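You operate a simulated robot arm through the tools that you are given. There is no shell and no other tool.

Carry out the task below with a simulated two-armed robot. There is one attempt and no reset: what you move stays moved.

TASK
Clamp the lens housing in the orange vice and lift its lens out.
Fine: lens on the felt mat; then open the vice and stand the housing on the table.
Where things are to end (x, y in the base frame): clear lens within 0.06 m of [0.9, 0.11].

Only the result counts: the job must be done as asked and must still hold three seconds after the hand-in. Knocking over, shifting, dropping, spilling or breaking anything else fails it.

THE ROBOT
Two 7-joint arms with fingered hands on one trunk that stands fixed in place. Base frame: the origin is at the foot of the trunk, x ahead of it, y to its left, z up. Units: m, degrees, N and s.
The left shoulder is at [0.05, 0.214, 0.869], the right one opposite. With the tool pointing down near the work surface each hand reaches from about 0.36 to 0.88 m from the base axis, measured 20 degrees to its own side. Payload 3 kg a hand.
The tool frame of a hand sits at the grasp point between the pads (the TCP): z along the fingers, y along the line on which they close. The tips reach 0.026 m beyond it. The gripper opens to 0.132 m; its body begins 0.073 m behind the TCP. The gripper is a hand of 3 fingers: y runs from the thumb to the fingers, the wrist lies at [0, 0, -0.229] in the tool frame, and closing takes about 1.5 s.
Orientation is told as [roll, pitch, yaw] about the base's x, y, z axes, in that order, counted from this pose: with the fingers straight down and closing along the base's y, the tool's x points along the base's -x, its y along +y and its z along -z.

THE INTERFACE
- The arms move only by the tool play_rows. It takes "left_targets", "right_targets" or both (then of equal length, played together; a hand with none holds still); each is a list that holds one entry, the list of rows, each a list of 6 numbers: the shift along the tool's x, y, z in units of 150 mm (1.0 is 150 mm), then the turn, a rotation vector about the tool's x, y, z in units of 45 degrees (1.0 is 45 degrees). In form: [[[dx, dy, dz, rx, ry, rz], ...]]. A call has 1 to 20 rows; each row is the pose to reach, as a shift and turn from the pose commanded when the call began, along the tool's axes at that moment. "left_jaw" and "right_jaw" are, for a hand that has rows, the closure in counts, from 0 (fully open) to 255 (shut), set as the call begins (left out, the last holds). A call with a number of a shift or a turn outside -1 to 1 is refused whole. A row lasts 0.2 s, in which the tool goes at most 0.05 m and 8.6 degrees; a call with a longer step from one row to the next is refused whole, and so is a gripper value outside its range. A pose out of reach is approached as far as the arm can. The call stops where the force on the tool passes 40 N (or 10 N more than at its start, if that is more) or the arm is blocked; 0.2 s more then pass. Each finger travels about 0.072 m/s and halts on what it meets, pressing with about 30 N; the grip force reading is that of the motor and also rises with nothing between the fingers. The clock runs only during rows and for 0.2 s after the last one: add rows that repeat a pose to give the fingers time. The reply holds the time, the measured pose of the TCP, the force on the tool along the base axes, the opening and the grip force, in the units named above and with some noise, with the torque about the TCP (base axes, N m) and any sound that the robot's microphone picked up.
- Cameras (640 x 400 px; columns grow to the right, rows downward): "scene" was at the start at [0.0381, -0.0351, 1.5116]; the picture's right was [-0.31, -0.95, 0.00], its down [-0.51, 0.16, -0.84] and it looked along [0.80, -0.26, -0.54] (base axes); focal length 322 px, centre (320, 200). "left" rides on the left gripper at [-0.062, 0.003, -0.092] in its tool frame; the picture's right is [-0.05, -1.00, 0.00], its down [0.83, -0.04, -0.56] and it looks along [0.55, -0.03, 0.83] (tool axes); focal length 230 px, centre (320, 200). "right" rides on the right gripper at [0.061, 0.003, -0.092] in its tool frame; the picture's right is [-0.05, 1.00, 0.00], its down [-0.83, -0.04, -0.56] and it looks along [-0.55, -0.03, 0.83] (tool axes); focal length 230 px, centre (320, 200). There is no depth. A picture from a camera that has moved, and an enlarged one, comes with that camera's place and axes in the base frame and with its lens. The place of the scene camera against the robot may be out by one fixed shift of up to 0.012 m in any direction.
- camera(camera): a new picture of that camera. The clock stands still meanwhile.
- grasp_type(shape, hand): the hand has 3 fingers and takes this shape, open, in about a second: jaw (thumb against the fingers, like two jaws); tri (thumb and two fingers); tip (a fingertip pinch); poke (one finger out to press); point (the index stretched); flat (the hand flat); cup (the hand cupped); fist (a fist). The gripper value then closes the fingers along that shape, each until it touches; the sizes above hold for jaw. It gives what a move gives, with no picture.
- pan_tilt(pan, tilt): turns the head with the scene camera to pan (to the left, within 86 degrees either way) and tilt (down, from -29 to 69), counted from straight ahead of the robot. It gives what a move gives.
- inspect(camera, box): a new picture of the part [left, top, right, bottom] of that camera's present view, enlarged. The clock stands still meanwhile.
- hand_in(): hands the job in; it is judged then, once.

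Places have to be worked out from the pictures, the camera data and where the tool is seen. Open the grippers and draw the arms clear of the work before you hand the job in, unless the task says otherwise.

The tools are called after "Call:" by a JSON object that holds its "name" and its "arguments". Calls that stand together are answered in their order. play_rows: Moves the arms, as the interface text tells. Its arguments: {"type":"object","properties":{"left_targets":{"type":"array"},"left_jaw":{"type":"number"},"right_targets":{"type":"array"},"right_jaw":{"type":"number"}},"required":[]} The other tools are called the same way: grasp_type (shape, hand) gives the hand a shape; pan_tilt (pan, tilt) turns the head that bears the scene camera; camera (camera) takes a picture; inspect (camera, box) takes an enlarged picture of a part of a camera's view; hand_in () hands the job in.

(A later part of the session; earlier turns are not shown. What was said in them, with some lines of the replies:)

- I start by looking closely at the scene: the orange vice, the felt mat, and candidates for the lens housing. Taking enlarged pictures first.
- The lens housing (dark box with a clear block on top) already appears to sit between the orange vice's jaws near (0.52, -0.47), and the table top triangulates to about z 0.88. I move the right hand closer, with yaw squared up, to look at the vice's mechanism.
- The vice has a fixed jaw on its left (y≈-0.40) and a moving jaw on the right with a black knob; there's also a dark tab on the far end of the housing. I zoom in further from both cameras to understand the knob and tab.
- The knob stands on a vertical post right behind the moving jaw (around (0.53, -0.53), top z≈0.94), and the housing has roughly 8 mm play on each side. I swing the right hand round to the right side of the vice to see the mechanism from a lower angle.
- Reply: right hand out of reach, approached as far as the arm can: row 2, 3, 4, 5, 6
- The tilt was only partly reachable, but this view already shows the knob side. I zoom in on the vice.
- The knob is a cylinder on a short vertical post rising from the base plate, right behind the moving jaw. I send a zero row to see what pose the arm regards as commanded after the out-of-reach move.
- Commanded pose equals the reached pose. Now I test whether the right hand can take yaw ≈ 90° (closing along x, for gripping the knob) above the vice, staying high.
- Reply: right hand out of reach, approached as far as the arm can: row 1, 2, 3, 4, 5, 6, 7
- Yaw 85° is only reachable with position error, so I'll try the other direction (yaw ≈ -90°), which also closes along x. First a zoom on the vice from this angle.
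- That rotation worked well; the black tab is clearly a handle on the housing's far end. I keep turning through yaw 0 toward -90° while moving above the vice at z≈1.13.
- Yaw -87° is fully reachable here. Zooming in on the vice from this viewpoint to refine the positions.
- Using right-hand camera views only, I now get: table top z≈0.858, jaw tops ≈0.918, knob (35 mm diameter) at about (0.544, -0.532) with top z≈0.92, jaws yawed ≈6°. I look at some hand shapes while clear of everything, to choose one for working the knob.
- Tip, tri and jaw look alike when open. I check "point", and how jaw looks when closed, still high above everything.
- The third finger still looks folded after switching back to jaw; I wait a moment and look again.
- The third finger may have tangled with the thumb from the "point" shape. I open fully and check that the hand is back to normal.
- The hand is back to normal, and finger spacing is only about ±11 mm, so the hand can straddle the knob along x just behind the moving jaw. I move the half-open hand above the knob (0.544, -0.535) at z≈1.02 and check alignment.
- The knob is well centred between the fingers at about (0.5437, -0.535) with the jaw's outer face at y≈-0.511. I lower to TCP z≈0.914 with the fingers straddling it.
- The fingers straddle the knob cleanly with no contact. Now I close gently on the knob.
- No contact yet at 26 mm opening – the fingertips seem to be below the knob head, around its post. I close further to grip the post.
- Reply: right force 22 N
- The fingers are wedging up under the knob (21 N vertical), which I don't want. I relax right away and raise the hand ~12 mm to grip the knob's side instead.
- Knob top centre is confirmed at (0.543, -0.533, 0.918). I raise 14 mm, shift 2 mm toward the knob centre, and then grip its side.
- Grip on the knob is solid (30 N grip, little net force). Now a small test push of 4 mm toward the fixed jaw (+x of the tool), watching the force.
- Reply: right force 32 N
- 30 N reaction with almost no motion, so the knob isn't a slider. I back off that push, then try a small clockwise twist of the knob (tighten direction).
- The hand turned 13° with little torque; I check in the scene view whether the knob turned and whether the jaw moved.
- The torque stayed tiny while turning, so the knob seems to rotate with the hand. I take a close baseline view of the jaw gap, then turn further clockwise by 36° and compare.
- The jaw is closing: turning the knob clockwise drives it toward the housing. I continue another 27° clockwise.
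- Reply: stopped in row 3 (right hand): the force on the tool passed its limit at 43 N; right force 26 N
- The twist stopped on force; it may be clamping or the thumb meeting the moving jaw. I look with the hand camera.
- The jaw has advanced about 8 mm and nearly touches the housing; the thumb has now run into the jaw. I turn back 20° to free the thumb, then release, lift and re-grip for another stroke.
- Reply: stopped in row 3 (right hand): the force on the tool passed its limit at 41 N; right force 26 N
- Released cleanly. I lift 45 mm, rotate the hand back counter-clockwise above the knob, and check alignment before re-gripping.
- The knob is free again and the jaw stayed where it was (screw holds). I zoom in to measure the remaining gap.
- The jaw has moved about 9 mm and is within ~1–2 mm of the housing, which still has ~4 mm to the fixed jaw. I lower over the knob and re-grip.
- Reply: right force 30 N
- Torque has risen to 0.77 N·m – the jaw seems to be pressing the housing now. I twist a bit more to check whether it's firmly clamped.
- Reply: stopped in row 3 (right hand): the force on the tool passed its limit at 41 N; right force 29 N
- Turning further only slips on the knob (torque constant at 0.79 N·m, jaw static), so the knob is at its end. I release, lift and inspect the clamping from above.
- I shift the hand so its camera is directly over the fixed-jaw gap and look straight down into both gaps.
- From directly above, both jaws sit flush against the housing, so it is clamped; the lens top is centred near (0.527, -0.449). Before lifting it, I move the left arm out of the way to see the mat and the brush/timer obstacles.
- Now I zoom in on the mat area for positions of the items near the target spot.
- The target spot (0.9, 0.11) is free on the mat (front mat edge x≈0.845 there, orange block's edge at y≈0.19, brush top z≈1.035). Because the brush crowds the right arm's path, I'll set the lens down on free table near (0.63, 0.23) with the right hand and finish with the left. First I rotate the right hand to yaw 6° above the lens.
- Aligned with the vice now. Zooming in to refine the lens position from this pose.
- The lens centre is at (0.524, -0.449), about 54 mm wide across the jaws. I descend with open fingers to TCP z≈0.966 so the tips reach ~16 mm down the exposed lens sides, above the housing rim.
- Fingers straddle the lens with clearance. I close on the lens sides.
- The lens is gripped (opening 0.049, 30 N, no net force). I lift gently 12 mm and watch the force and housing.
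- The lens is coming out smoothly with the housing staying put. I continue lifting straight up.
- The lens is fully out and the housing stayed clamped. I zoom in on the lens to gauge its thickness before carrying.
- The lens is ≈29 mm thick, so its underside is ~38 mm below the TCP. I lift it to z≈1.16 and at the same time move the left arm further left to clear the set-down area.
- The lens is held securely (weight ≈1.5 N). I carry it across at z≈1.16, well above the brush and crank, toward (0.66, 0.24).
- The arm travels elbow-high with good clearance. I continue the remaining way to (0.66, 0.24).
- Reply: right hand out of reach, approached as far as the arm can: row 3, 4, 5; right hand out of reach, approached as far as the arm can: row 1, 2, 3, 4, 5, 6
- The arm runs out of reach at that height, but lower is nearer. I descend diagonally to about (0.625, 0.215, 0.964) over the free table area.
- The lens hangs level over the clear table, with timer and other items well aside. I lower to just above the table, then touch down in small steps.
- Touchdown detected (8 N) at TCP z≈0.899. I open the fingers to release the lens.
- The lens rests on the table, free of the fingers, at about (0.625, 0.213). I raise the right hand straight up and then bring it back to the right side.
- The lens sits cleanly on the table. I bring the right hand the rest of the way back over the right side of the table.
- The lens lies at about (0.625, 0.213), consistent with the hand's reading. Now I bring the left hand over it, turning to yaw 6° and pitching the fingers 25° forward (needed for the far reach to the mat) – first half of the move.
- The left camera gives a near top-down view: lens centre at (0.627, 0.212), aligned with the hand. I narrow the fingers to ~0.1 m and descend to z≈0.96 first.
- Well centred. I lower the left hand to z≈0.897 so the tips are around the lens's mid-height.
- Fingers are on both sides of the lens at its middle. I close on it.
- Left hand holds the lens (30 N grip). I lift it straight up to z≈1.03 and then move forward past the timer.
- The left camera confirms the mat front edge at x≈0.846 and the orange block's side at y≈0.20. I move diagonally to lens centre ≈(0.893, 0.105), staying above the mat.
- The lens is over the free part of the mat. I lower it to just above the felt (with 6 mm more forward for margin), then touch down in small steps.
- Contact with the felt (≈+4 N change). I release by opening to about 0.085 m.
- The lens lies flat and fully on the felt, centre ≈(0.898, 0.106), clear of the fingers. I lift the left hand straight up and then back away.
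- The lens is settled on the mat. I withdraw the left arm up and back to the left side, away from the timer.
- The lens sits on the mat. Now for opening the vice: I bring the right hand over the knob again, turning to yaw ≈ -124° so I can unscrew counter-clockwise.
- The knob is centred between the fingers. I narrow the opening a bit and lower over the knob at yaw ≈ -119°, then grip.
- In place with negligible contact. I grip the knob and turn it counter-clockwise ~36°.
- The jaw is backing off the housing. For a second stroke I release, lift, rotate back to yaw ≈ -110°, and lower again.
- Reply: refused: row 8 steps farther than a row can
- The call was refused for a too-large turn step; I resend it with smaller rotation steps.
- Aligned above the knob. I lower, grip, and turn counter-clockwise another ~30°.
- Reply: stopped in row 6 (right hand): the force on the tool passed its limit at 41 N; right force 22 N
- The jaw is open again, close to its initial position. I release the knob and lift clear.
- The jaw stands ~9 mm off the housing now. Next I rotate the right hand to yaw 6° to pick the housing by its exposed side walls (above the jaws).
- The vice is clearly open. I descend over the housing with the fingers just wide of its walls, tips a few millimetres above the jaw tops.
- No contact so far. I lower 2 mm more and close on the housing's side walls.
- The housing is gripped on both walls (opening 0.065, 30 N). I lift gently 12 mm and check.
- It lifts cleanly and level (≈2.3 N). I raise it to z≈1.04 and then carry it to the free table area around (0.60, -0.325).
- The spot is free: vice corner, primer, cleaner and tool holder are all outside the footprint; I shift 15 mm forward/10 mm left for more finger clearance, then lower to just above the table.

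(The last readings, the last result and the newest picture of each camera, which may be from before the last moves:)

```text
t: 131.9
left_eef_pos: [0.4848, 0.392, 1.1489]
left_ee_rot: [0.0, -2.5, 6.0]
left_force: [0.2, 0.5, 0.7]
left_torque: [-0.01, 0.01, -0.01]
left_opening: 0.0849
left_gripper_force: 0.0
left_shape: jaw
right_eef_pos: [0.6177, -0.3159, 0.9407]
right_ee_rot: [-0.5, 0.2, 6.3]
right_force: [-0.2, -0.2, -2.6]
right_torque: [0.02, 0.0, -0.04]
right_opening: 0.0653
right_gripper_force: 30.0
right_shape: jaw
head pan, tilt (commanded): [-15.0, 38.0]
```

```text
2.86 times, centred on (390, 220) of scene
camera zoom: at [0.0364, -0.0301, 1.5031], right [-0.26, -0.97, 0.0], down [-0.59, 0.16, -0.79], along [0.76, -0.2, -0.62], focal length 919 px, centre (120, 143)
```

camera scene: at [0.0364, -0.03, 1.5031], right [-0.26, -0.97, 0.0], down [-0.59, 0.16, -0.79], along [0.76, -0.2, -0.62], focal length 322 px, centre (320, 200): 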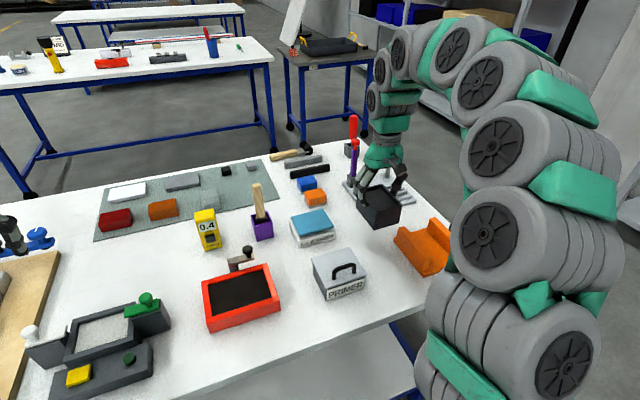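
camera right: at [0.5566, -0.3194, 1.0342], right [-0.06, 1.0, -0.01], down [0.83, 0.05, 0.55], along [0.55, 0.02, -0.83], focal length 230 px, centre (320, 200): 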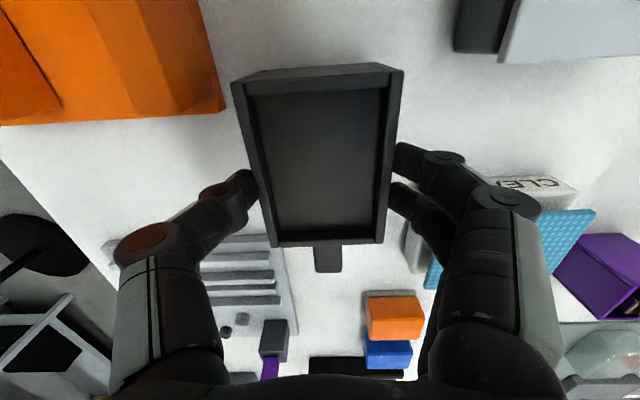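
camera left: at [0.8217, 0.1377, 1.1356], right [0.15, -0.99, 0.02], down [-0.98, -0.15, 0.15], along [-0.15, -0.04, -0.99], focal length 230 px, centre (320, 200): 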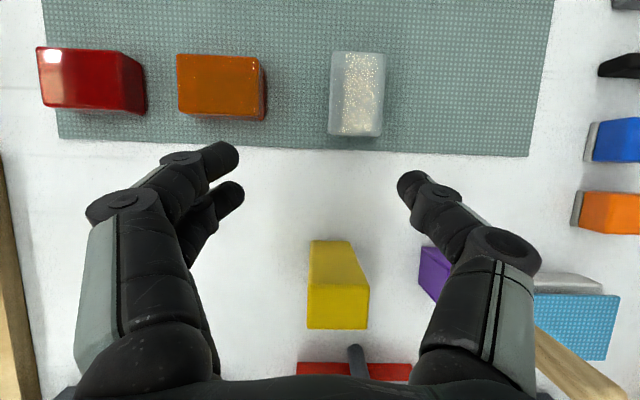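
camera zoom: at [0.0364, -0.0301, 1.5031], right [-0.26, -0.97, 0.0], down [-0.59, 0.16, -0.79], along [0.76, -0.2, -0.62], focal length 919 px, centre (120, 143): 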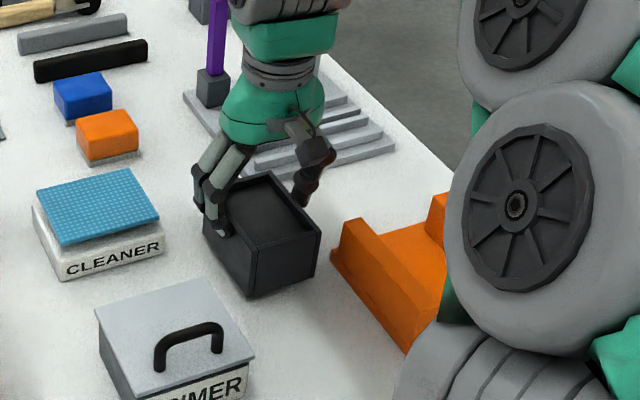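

Clear all around. I lower in small steps until the housing touches the table.

Call:
{"name": "play_rows", "arguments": {"right_targets": [[[0, 0, 0.013, 0, 0, 0], [0, 0, 0.026, 0, 0, 0], [0, 0, 0.035, 0, 0, 0]]]}}

```text
t: 132.7
left_eef_pos: [0.4851, 0.3922, 1.1492]
left_ee_rot: [0.0, -2.5, 6.0]
left_force: [0.1, 0.1, -0.2]
left_torque: [-0.01, 0.0, 0.0]
left_opening: 0.0852
left_gripper_force: 0.0
left_shape: jaw
right_eef_pos: [0.6181, -0.3156, 0.9366]
right_ee_rot: [-0.4, 0.2, 6.1]
right_force: [0.6, 0.6, -1.5]
right_torque: [-0.01, 0.04, -0.01]
right_opening: 0.0655
right_gripper_force: 29.6
right_shape: jaw
head pan, tilt (commanded): [-15.0, 38.0]
```

Not quite touching yet (z force still ≈ -1.5 N). A few more small steps down.

Call:
{"name": "play_rows", "arguments": {"right_targets": [[[0, 0, 0.008, 0, 0, 0], [0, 0, 0.016, 0, 0, 0], [0, 0, 0.022, 0, 0, 0]]]}}

```text
t: 133.5
left_eef_pos: [0.4851, 0.3913, 1.1498]
left_ee_rot: [-0.1, -2.5, 5.9]
left_force: [-1.2, -0.2, -0.1]
left_torque: [0.01, 0.04, -0.03]
left_opening: 0.085
left_gripper_force: 0.1
left_shape: jaw
right_eef_pos: [0.6187, -0.3155, 0.9334]
right_ee_rot: [-0.5, 0.3, 6.2]
right_force: [0.3, -0.6, -2.7]
right_torque: [0.03, 0.02, 0.01]
right_opening: 0.0658
right_gripper_force: 30.0
right_shape: jaw
head pan, tilt (commanded): [-15.0, 38.0]
```

Call:
{"name": "play_rows", "arguments": {"right_targets": [[[0, 0, 0.008, 0, 0, 0], [0, 0, 0.016, 0, 0, 0]]]}}

Call:
{"name": "inspect", "arguments": {"camera": "scene", "box": [340, 180, 420, 250]}}

```text
t: 134.1
left_eef_pos: [0.4851, 0.3913, 1.1483]
left_ee_rot: [0.0, -2.6, 6.0]
left_force: [0.4, -0.5, 0.7]
left_torque: [0.0, 0.03, -0.04]
left_opening: 0.0851
left_gripper_force: 0.1
left_shape: jaw
right_eef_pos: [0.6187, -0.3157, 0.9302]
right_ee_rot: [-0.6, 0.1, 6.2]
right_force: [-4.7, 1.4, 22.7]
right_torque: [0.12, 0.09, 0.02]
right_opening: 0.0651
right_gripper_force: 30.4
right_shape: jaw
head pan, tilt (commanded): [-15.0, 38.0]
```

```text
5.71 times, centred on (380, 215) of scene
camera zoom: at [0.036, -0.0299, 1.5031], right [-0.26, -0.97, 0.0], down [-0.59, 0.16, -0.79], along [0.76, -0.2, -0.62], focal length 1838 px, centre (-23, 114)
```

zoom: 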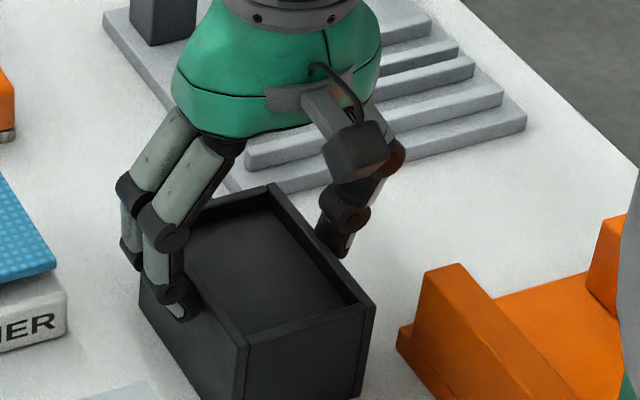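

Firm touchdown (22 N). I ease up 1.5 mm to unload, then open the fingers.

Call:
{"name": "play_rows", "arguments": {"right_targets": [[[0, 0, -0.01, 0, 0, 0], [0, 0, -0.01, 0, 0, 0]]]}}

Call:
{"name": "play_rows", "arguments": {"right_targets": [[[0, 0, 0, 0, 0, 0], [0, 0, 0, 0, 0, 0], [0, 0, 0, 0, 0, 0], [0, 0, 0, 0, 0, 0]]], "right_jaw": 85}}

Call:
{"name": "camera", "arguments": {"camera": "right"}}

Call:
{"name": "inspect", "arguments": {"camera": "scene", "box": [340, 180, 420, 250]}}

```text
t: 134.7
left_eef_pos: [0.4851, 0.3915, 1.1501]
left_ee_rot: [0.0, -2.5, 6.1]
left_force: [0.8, -0.3, 0.4]
left_torque: [-0.02, 0.01, -0.03]
left_opening: 0.0851
left_gripper_force: 0.1
left_shape: jaw
right_eef_pos: [0.6189, -0.3155, 0.9321]
right_ee_rot: [-0.5, 0.1, 6.2]
right_force: [-0.4, -0.8, 7.9]
right_torque: [0.03, 0.01, 0.02]
right_opening: 0.0653
right_gripper_force: 30.1
right_shape: jaw
head pan, tilt (commanded): [-15.0, 38.0]
```

```text
t: 135.7
left_eef_pos: [0.4843, 0.3923, 1.1486]
left_ee_rot: [0.0, -2.5, 6.0]
left_force: [-0.1, -0.3, -0.5]
left_torque: [-0.01, -0.01, 0.02]
left_opening: 0.0849
left_gripper_force: 0.0
left_shape: jaw
right_eef_pos: [0.6179, -0.3158, 0.9325]
right_ee_rot: [-0.4, 0.1, 6.2]
right_force: [0.3, -0.4, -0.2]
right_torque: [0.02, -0.05, 0.0]
right_opening: 0.0877
right_gripper_force: 0.1
right_shape: jaw
head pan, tilt (commanded): [-15.0, 38.0]
```

```text
taken
camera right: at [0.5571, -0.3186, 1.0247], right [-0.06, 1.0, -0.01], down [0.83, 0.05, 0.55], along [0.55, 0.02, -0.83], focal length 230 px, centre (320, 200)
```

right: 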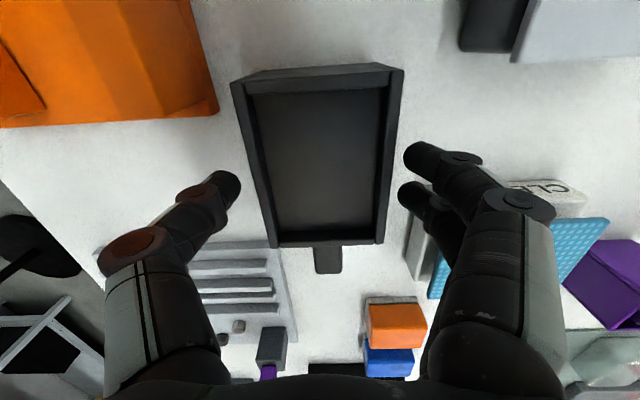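

```text
5.71 times, centred on (380, 215) of scene
camera zoom: at [0.0364, -0.03, 1.5031], right [-0.26, -0.97, 0.0], down [-0.59, 0.16, -0.79], along [0.76, -0.2, -0.62], focal length 1838 px, centre (-23, 114)
```

zoom: 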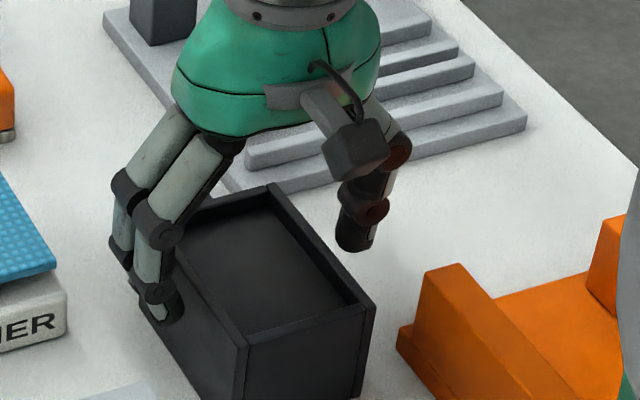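

The housing stands upright on the table, free of the fingers. I raise the hand straight up.

Call:
{"name": "play_rows", "arguments": {"right_targets": [[[0, 0, -0.1, 0, 0, 0], [0, 0, -0.25, 0, 0, 0], [0, 0, -0.45, 0, 0, 0], [0, 0, -0.7, 0, 0, 0], [0, 0, -0.95, 0, 0, 0], [0, 0, -0.95, 0, 0, 0]]]}}

Call:
{"name": "camera", "arguments": {"camera": "scene"}}

Call:
{"name": "camera", "arguments": {"camera": "right"}}

```text
t: 137.1
left_eef_pos: [0.4853, 0.3924, 1.1476]
left_ee_rot: [0.0, -2.5, 6.0]
left_force: [0.1, 0.0, -0.4]
left_torque: [0.01, -0.01, -0.04]
left_opening: 0.0851
left_gripper_force: 0.1
left_shape: jaw
right_eef_pos: [0.6197, -0.3144, 1.0735]
right_ee_rot: [-0.4, 0.2, 6.2]
right_force: [-0.2, 0.3, -0.2]
right_torque: [-0.02, -0.03, -0.01]
right_opening: 0.0877
right_gripper_force: 0.0
right_shape: jaw
head pan, tilt (commanded): [-15.0, 38.0]
```

```text
taken
camera scene: at [0.0364, -0.03, 1.5031], right [-0.26, -0.97, 0.0], down [-0.59, 0.16, -0.79], along [0.76, -0.2, -0.62], focal length 322 px, centre (320, 200)
```

scene: 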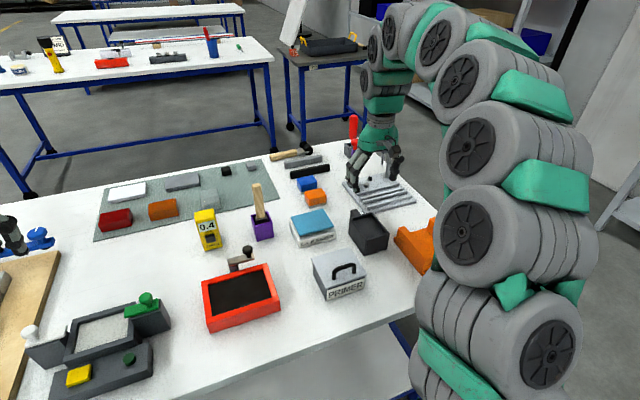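

```text
taken
camera right: at [0.5585, -0.3179, 1.167], right [-0.06, 1.0, -0.01], down [0.83, 0.05, 0.55], along [0.55, 0.02, -0.83], focal length 230 px, centre (320, 200)
```

right: 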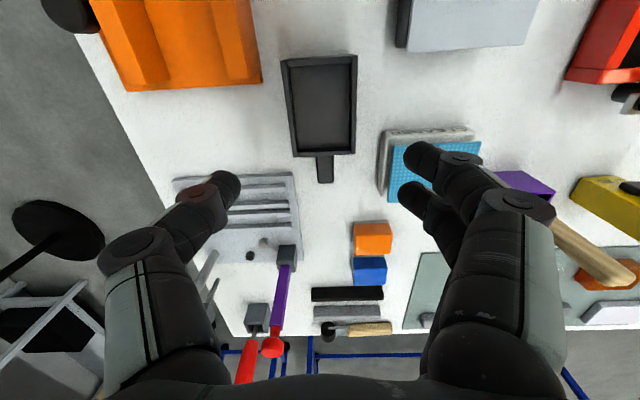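

The housing is standing freely. I move back above the vice to verify how far its jaw has opened.

Call:
{"name": "play_rows", "arguments": {"right_targets": [[[0.15, -0.16, -0.1, 0, 0, 0], [0.32, -0.34, -0.2, 0, 0, 0], [0.5, -0.53, -0.3, 0, 0, 0], [0.67, -0.71, -0.38, 0, 0, 0], [0.833, -0.889, -0.38, 0, 0, 0], [0.833, -0.889, -0.38, 0, 0, 0]]]}}

Call:
{"name": "inspect", "arguments": {"camera": "right", "box": [200, 40, 420, 240]}}

Call:
{"name": "inspect", "arguments": {"camera": "scene", "box": [340, 180, 500, 300]}}

```text
t: 138.5
left_eef_pos: [0.485, 0.3929, 1.1479]
left_ee_rot: [0.0, -2.5, 6.1]
left_force: [-0.4, 0.0, 0.1]
left_torque: [0.0, -0.02, 0.01]
left_opening: 0.0852
left_gripper_force: 0.0
left_shape: jaw
right_eef_pos: [0.508, -0.4609, 1.1327]
right_ee_rot: [-0.5, 0.2, 6.2]
right_force: [0.3, -1.0, -0.9]
right_torque: [-0.02, 0.02, -0.04]
right_opening: 0.0876
right_gripper_force: 0.1
right_shape: jaw
head pan, tilt (commanded): [-15.0, 38.0]
```

```text
2.00 times, centred on (310, 140) of right
camera zoom: at [0.4474, -0.4641, 1.2256], right [-0.06, 1.0, -0.01], down [0.83, 0.05, 0.55], along [0.55, 0.02, -0.83], focal length 460 px, centre (340, 320)
```

zoom: 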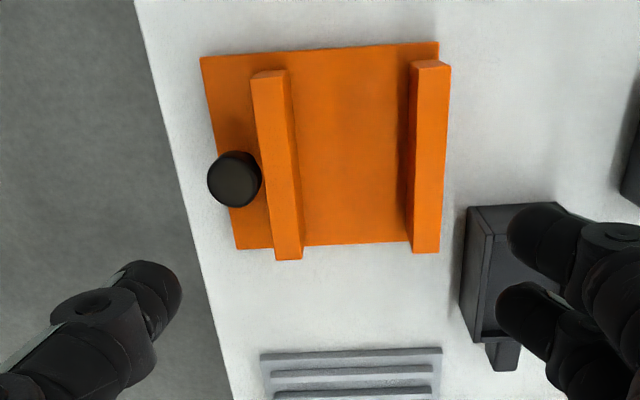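

```text
3.33 times, centred on (420, 240) of scene
camera zoom: at [0.0364, -0.03, 1.5031], right [-0.26, -0.97, 0.0], down [-0.59, 0.16, -0.79], along [0.76, -0.2, -0.62], focal length 1072 px, centre (-13, 67)
```

zoom: 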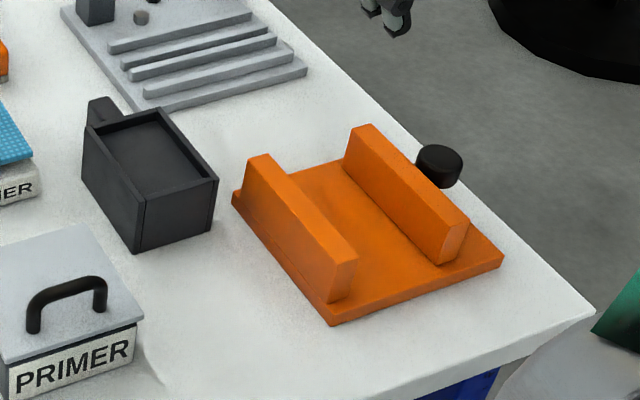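

The inner jaw gap measures ≈78 mm, practically the original ~79–80 mm. To be sure the vice is fully open I make one more short unscrewing stroke, first bringing the hand back over the knob.

Call:
{"name": "play_rows", "arguments": {"right_targets": [[[0, 0, 0, 0, 0, 0.16], [0, 0, 0, 0, 0, 0.32], [0, 0, 0, 0, 0, 0.48], [0, 0, 0, 0, 0, 0.64], [0, 0, 0, 0, 0, 0.8], [0, 0, 0, 0, 0, 0.95]]], "right_jaw": 130}}

Call:
{"name": "play_rows", "arguments": {"right_targets": [[[-0.08, -0.044, 0.067, 0, 0, 0.16], [-0.16, -0.088, 0.133, 0, 0, 0.32], [-0.24, -0.132, 0.2, 0, 0, 0.48], [-0.32, -0.177, 0.267, 0, 0, 0.64], [-0.4, -0.221, 0.333, 0, 0, 0.8], [-0.478, -0.265, 0.4, 0, 0, 0.95]]]}}

Call:
{"name": "play_rows", "arguments": {"right_targets": [[[0, 0, 0.1, 0, 0, 0.14], [0, 0, 0.2, 0, 0, 0.28], [0, 0, 0.3, 0, 0, 0.42], [0, 0, 0.4, 0, 0, 0.56], [0, 0, 0.487, 0, 0, 0.68], [0, 0, 0.487, 0, 0, 0.68]]], "right_jaw": 160}}

Call:
{"name": "camera", "arguments": {"camera": "right"}}

```text
t: 139.9
left_eef_pos: [0.4841, 0.3925, 1.1484]
left_ee_rot: [0.1, -2.6, 6.0]
left_force: [-0.2, -1.3, -0.4]
left_torque: [-0.01, 0.0, 0.0]
left_opening: 0.0852
left_gripper_force: 0.0
left_shape: jaw
right_eef_pos: [0.5085, -0.4594, 1.1341]
right_ee_rot: [-0.5, -0.2, -36.8]
right_force: [0.0, -0.3, -0.3]
right_torque: [0.03, 0.01, 0.02]
right_opening: 0.0654
right_gripper_force: 0.1
right_shape: jaw
head pan, tilt (commanded): [-15.0, 38.0]
```

```text
t: 141.3
left_eef_pos: [0.486, 0.3917, 1.1479]
left_ee_rot: [-0.1, -2.5, 6.1]
left_force: [-0.2, -0.5, -0.2]
left_torque: [-0.01, 0.05, 0.05]
left_opening: 0.0852
left_gripper_force: 0.1
left_shape: jaw
right_eef_pos: [0.5436, -0.535, 1.0738]
right_ee_rot: [-0.2, -0.5, -79.4]
right_force: [0.2, 1.1, 0.6]
right_torque: [-0.04, 0.03, 0.0]
right_opening: 0.0652
right_gripper_force: 0.1
right_shape: jaw
head pan, tilt (commanded): [-15.0, 38.0]
```

```text
t: 142.7
left_eef_pos: [0.4852, 0.3907, 1.1474]
left_ee_rot: [0.0, -2.5, 6.1]
left_force: [0.1, 0.0, 0.7]
left_torque: [-0.01, 0.01, -0.03]
left_opening: 0.0853
left_gripper_force: 0.1
left_shape: jaw
right_eef_pos: [0.5436, -0.5364, 0.9995]
right_ee_rot: [0.0, -0.4, -110.0]
right_force: [-0.6, 0.7, -0.6]
right_torque: [0.0, -0.03, -0.01]
right_opening: 0.0496
right_gripper_force: 0.1
right_shape: jaw
head pan, tilt (commanded): [-15.0, 38.0]
```

```text
taken
camera right: at [0.5674, -0.4791, 1.0923], right [0.92, -0.39, 0.0], down [-0.32, -0.76, 0.56], along [-0.22, -0.52, -0.83], focal length 230 px, centre (320, 200)
```

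right: 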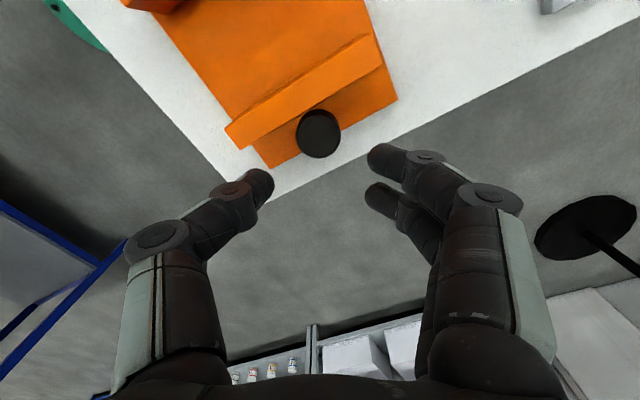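

The jaw is near the knob again, so I use a smaller angle (yaw ≈ -102°) to keep the thumb off the jaw, and lower over the knob.

Call:
{"name": "play_rows", "arguments": {"right_targets": [[[-0.005, 0, 0.1, 0, 0, -0.09], [-0.008, 0, 0.2, 0, 0, -0.18], [-0.008, 0, 0.3, 0, 0, -0.18], [-0.008, 0, 0.4, 0, 0, -0.18], [-0.008, 0, 0.47, 0, 0, -0.18], [-0.008, 0, 0.47, 0, 0, -0.18]]], "right_jaw": 163}}

Call:
{"name": "play_rows", "arguments": {"right_targets": [[[0, 0, 0, 0, 0, 0], [0, 0, 0, 0, 0, 0], [0, 0, 0, 0, 0, 0], [0, 0, 0, 0, 0, 0]]], "right_jaw": 205}}

Call:
{"name": "play_rows", "arguments": {"right_targets": [[[0, 0, 0, 0, 0, -0.11], [0, 0, 0, 0, 0, -0.22], [0, 0, 0, 0, 0, -0.33]]]}}

Call:
{"name": "inspect", "arguments": {"camera": "right", "box": [180, 40, 460, 240]}}

```text
t: 144.1
left_eef_pos: [0.4846, 0.392, 1.1481]
left_ee_rot: [-0.1, -2.5, 6.0]
left_force: [0.6, 0.9, 0.5]
left_torque: [0.01, -0.05, -0.01]
left_opening: 0.085
left_gripper_force: 0.1
left_shape: jaw
right_eef_pos: [0.5423, -0.5381, 0.9299]
right_ee_rot: [-0.1, -0.4, -101.8]
right_force: [-0.5, -0.1, 0.1]
right_torque: [-0.02, 0.0, 0.0]
right_opening: 0.0481
right_gripper_force: 0.1
right_shape: jaw
head pan, tilt (commanded): [-15.0, 38.0]
```

```text
t: 145.1
left_eef_pos: [0.4837, 0.3914, 1.1478]
left_ee_rot: [0.1, -2.5, 6.0]
left_force: [0.0, 0.0, 0.1]
left_torque: [0.01, 0.02, 0.0]
left_opening: 0.0851
left_gripper_force: 0.1
left_shape: jaw
right_eef_pos: [0.5419, -0.539, 0.9296]
right_ee_rot: [-0.2, -0.6, -101.8]
right_force: [-2.6, -7.5, -3.9]
right_torque: [-0.14, 0.0, -0.03]
right_opening: 0.0214
right_gripper_force: 30.0
right_shape: jaw
head pan, tilt (commanded): [-15.0, 38.0]
```

```text
t: 145.9
left_eef_pos: [0.4843, 0.3915, 1.1484]
left_ee_rot: [0.0, -2.5, 5.9]
left_force: [-0.7, 0.3, 0.2]
left_torque: [0.01, -0.03, 0.04]
left_opening: 0.0849
left_gripper_force: 0.1
left_shape: jaw
right_eef_pos: [0.5427, -0.5398, 0.9294]
right_ee_rot: [-0.1, -0.7, -87.1]
right_force: [4.8, -31.4, -5.8]
right_torque: [-0.51, -0.15, -0.59]
right_opening: 0.0203
right_gripper_force: 30.1
right_shape: jaw
head pan, tilt (commanded): [-15.0, 38.0]
```

```text
2.00 times, centred on (320, 140) of right
camera zoom: at [0.5422, -0.4776, 1.022], right [1.0, 0.0, 0.0], down [0.0, -0.83, 0.56], along [0.0, -0.56, -0.83], focal length 460 px, centre (320, 320)
```

zoom: 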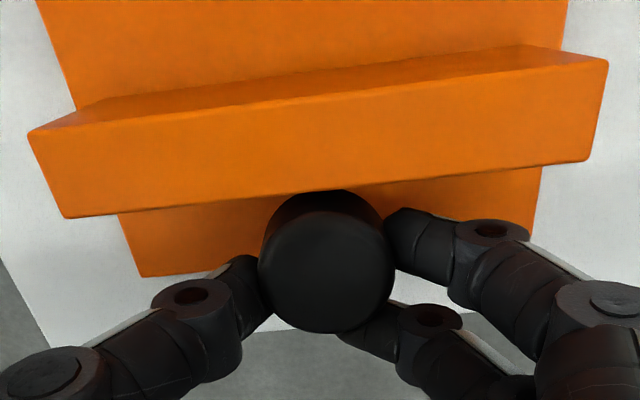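

The knob resists now (0.59 N·m) – it's at its open stop. I release, lift, and retreat from the vice.

Call:
{"name": "play_rows", "arguments": {"right_targets": [[[0, 0, 0, 0, 0, 0.05], [0, 0, 0, 0, 0, 0.05], [0, 0, 0, 0, 0, 0.05], [0, 0, 0, 0, 0, 0.05], [0, 0, -0.1, 0, 0, 0.05], [0, 0, -0.3, 0, 0, 0.05], [0, 0, -0.6, 0, 0, 0.05], [0, 0, -0.9, 0, 0, 0.05], [0, 0, -1.0, 0, 0, 0.05]]], "right_jaw": 140}}

Call:
{"name": "inspect", "arguments": {"camera": "scene", "box": [340, 180, 500, 300]}}

```text
t: 147.9
left_eef_pos: [0.4844, 0.3904, 1.1479]
left_ee_rot: [0.0, -2.5, 6.0]
left_force: [0.2, -1.2, 0.1]
left_torque: [0.0, -0.02, 0.0]
left_opening: 0.0851
left_gripper_force: 0.0
left_shape: jaw
right_eef_pos: [0.5416, -0.5357, 1.0808]
right_ee_rot: [-0.2, -0.4, -89.2]
right_force: [-0.4, -0.2, 0.0]
right_torque: [0.02, 0.0, 0.0]
right_opening: 0.059
right_gripper_force: 0.0
right_shape: jaw
head pan, tilt (commanded): [-15.0, 38.0]
```

```text
3.33 times, centred on (420, 240) of scene
camera zoom: at [0.0364, -0.03, 1.5031], right [-0.26, -0.97, 0.0], down [-0.59, 0.16, -0.79], along [0.76, -0.2, -0.62], focal length 1072 px, centre (-13, 67)
```

zoom: 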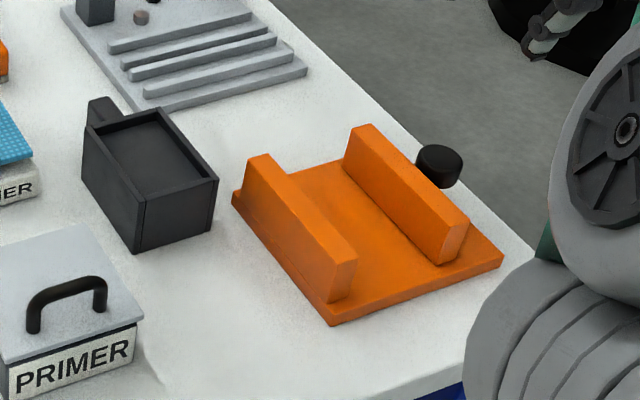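

The vice is open and the housing stands beside it. I draw both arms back and up, opening both grippers.

Call:
{"name": "play_rows", "arguments": {"right_targets": [[[0.08, -0.13, -0.133, 0, 0, -0.15], [0.16, -0.26, -0.267, 0, 0, -0.3], [0.25, -0.4, -0.4, 0, 0, -0.45], [0.33, -0.53, -0.533, 0, 0, -0.6], [0.41, -0.66, -0.667, 0, 0, -0.75]]], "right_jaw": 0, "left_targets": [[[0.12, 0, -0.1, 0, 0, 0], [0.24, 0, -0.2, 0, 0, 0], [0.36, 0, -0.3, 0, 0, 0], [0.48, 0, -0.4, 0, 0, 0], [0.6, 0, -0.5, 0, 0, 0]]], "left_jaw": 0}}

Call:
{"name": "play_rows", "arguments": {"right_targets": [[[0.145, -0.045, -0.08, 0, 0, -0.14], [0.29, -0.09, -0.16, 0, 0, -0.28], [0.436, -0.134, -0.24, 0, 0, -0.42], [0.58, -0.18, -0.32, 0, 0, -0.56], [0.726, -0.224, -0.4, 0, 0, -0.7], [0.726, -0.224, -0.4, 0, 0, -0.7]]]}}

Call:
{"name": "pan_tilt", "arguments": {"pan": -8, "tilt": 40}}

Call:
{"name": "camera", "arguments": {"camera": "scene"}}

```text
t: 149.1
left_eef_pos: [0.3921, 0.3809, 1.2184]
left_ee_rot: [0.0, -2.5, 5.9]
left_force: [-0.1, 0.5, -0.2]
left_torque: [-0.02, 0.0, 0.0]
left_opening: 0.1319
left_gripper_force: 0.0
left_shape: jaw
right_eef_pos: [0.4427, -0.4732, 1.1798]
right_ee_rot: [-0.4, -0.3, -55.4]
right_force: [0.0, 0.7, 0.0]
right_torque: [-0.01, -0.04, 0.04]
right_opening: 0.1318
right_gripper_force: 0.1
right_shape: jaw
head pan, tilt (commanded): [-15.0, 38.0]
```

```text
t: 150.5
left_eef_pos: [0.3905, 0.3803, 1.2192]
left_ee_rot: [0.0, -2.6, 6.0]
left_force: [0.5, 0.7, -0.2]
left_torque: [0.0, 0.01, -0.03]
left_opening: 0.1319
left_gripper_force: 0.0
left_shape: jaw
right_eef_pos: [0.3541, -0.4047, 1.2409]
right_ee_rot: [-0.5, -0.1, -23.9]
right_force: [-0.3, -0.7, -0.3]
right_torque: [-0.02, 0.01, -0.02]
right_opening: 0.132
right_gripper_force: 0.0
right_shape: jaw
head pan, tilt (commanded): [-15.0, 38.0]
```

```text
t: 151.2
left_eef_pos: [0.392, 0.3805, 1.2176]
left_ee_rot: [0.1, -2.5, 6.0]
left_force: [0.0, -0.2, -0.8]
left_torque: [0.02, 0.02, -0.02]
left_opening: 0.1319
left_gripper_force: 0.1
left_shape: jaw
right_eef_pos: [0.3547, -0.4033, 1.2394]
right_ee_rot: [-0.5, -0.2, -24.1]
right_force: [0.4, 0.3, 0.2]
right_torque: [0.01, 0.03, -0.02]
right_opening: 0.1317
right_gripper_force: 0.0
right_shape: jaw
head pan, tilt (commanded): [-8.0, 40.0]
```

```text
taken
camera scene: at [0.0372, -0.0196, 1.5001], right [-0.14, -0.99, 0.0], down [-0.64, 0.09, -0.77], along [0.76, -0.11, -0.64], focal length 322 px, centre (320, 200)
```

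scene: 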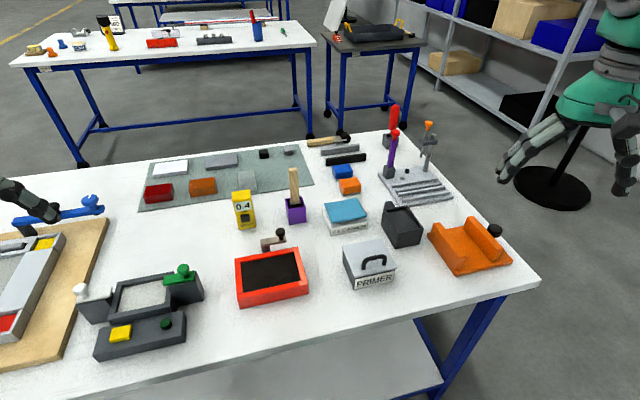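

Call:
{"name": "inspect", "arguments": {"camera": "scene", "box": [130, 130, 330, 250]}}

Call:
{"name": "inspect", "arguments": {"camera": "scene", "box": [310, 100, 530, 300]}}

```text
3.20 times, centred on (230, 190) of scene
camera zoom: at [0.0372, -0.0196, 1.5001], right [-0.14, -0.99, 0.0], down [-0.64, 0.09, -0.77], along [0.76, -0.11, -0.64], focal length 1029 px, centre (608, 232)
```

zoom: 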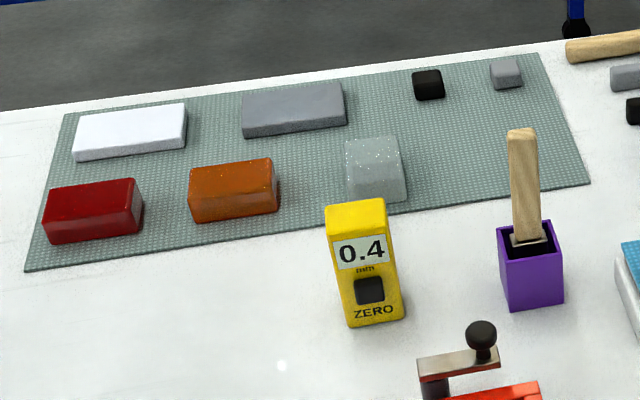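

```text
2.00 times, centred on (420, 200) of scene
camera zoom: at [0.0372, -0.0196, 1.5001], right [-0.14, -0.99, 0.0], down [-0.64, 0.09, -0.77], along [0.76, -0.11, -0.64], focal length 643 px, centre (120, 200)
```

zoom: 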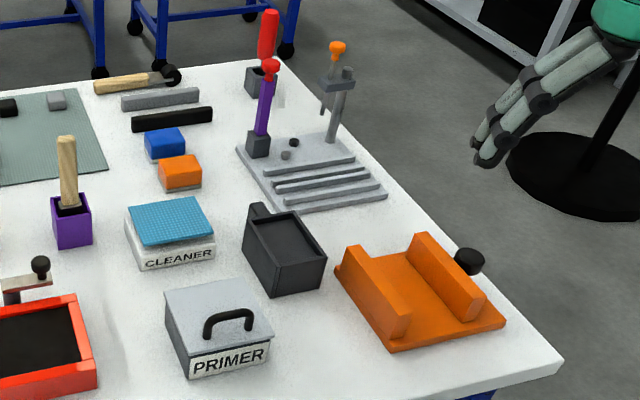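

The clear lens lies fully on the felt mat at about (0.898, 0.106). The vice is open, the housing stands upright on the table, nothing else has moved, and both grippers are open and clear. I hand in the job.

Call:
{"name": "hand_in", "arguments": {}}

```text
The job is handed in.
```

I clamped the housing in the orange vice, lifted the lens out and put it on the felt mat. I then opened the vice and stood the housing on the table. The job is handed in, but I haven't seen the verdict.

- **Lens:** it lies flat and fully on the felt, centred at about (0.898, 0.106), roughly 5 mm from the target. I set it down once on bare table on the way, because the right arm's path to the mat came too close to the brush. The left hand then picked it up and placed it on the mat.
- **Vice:** the knob turned back until it met its open stop. The jaw gap measured about 78 mm before that last turn, against roughly 80 mm at the start.
- **Housing:** it stands upright on the table at about (0.61, -0.32), clear of the vice and the other items.
- **Everything else:** the last pictures show nothing else knocked over or moved. Both grippers are open and both arms are drawn back.
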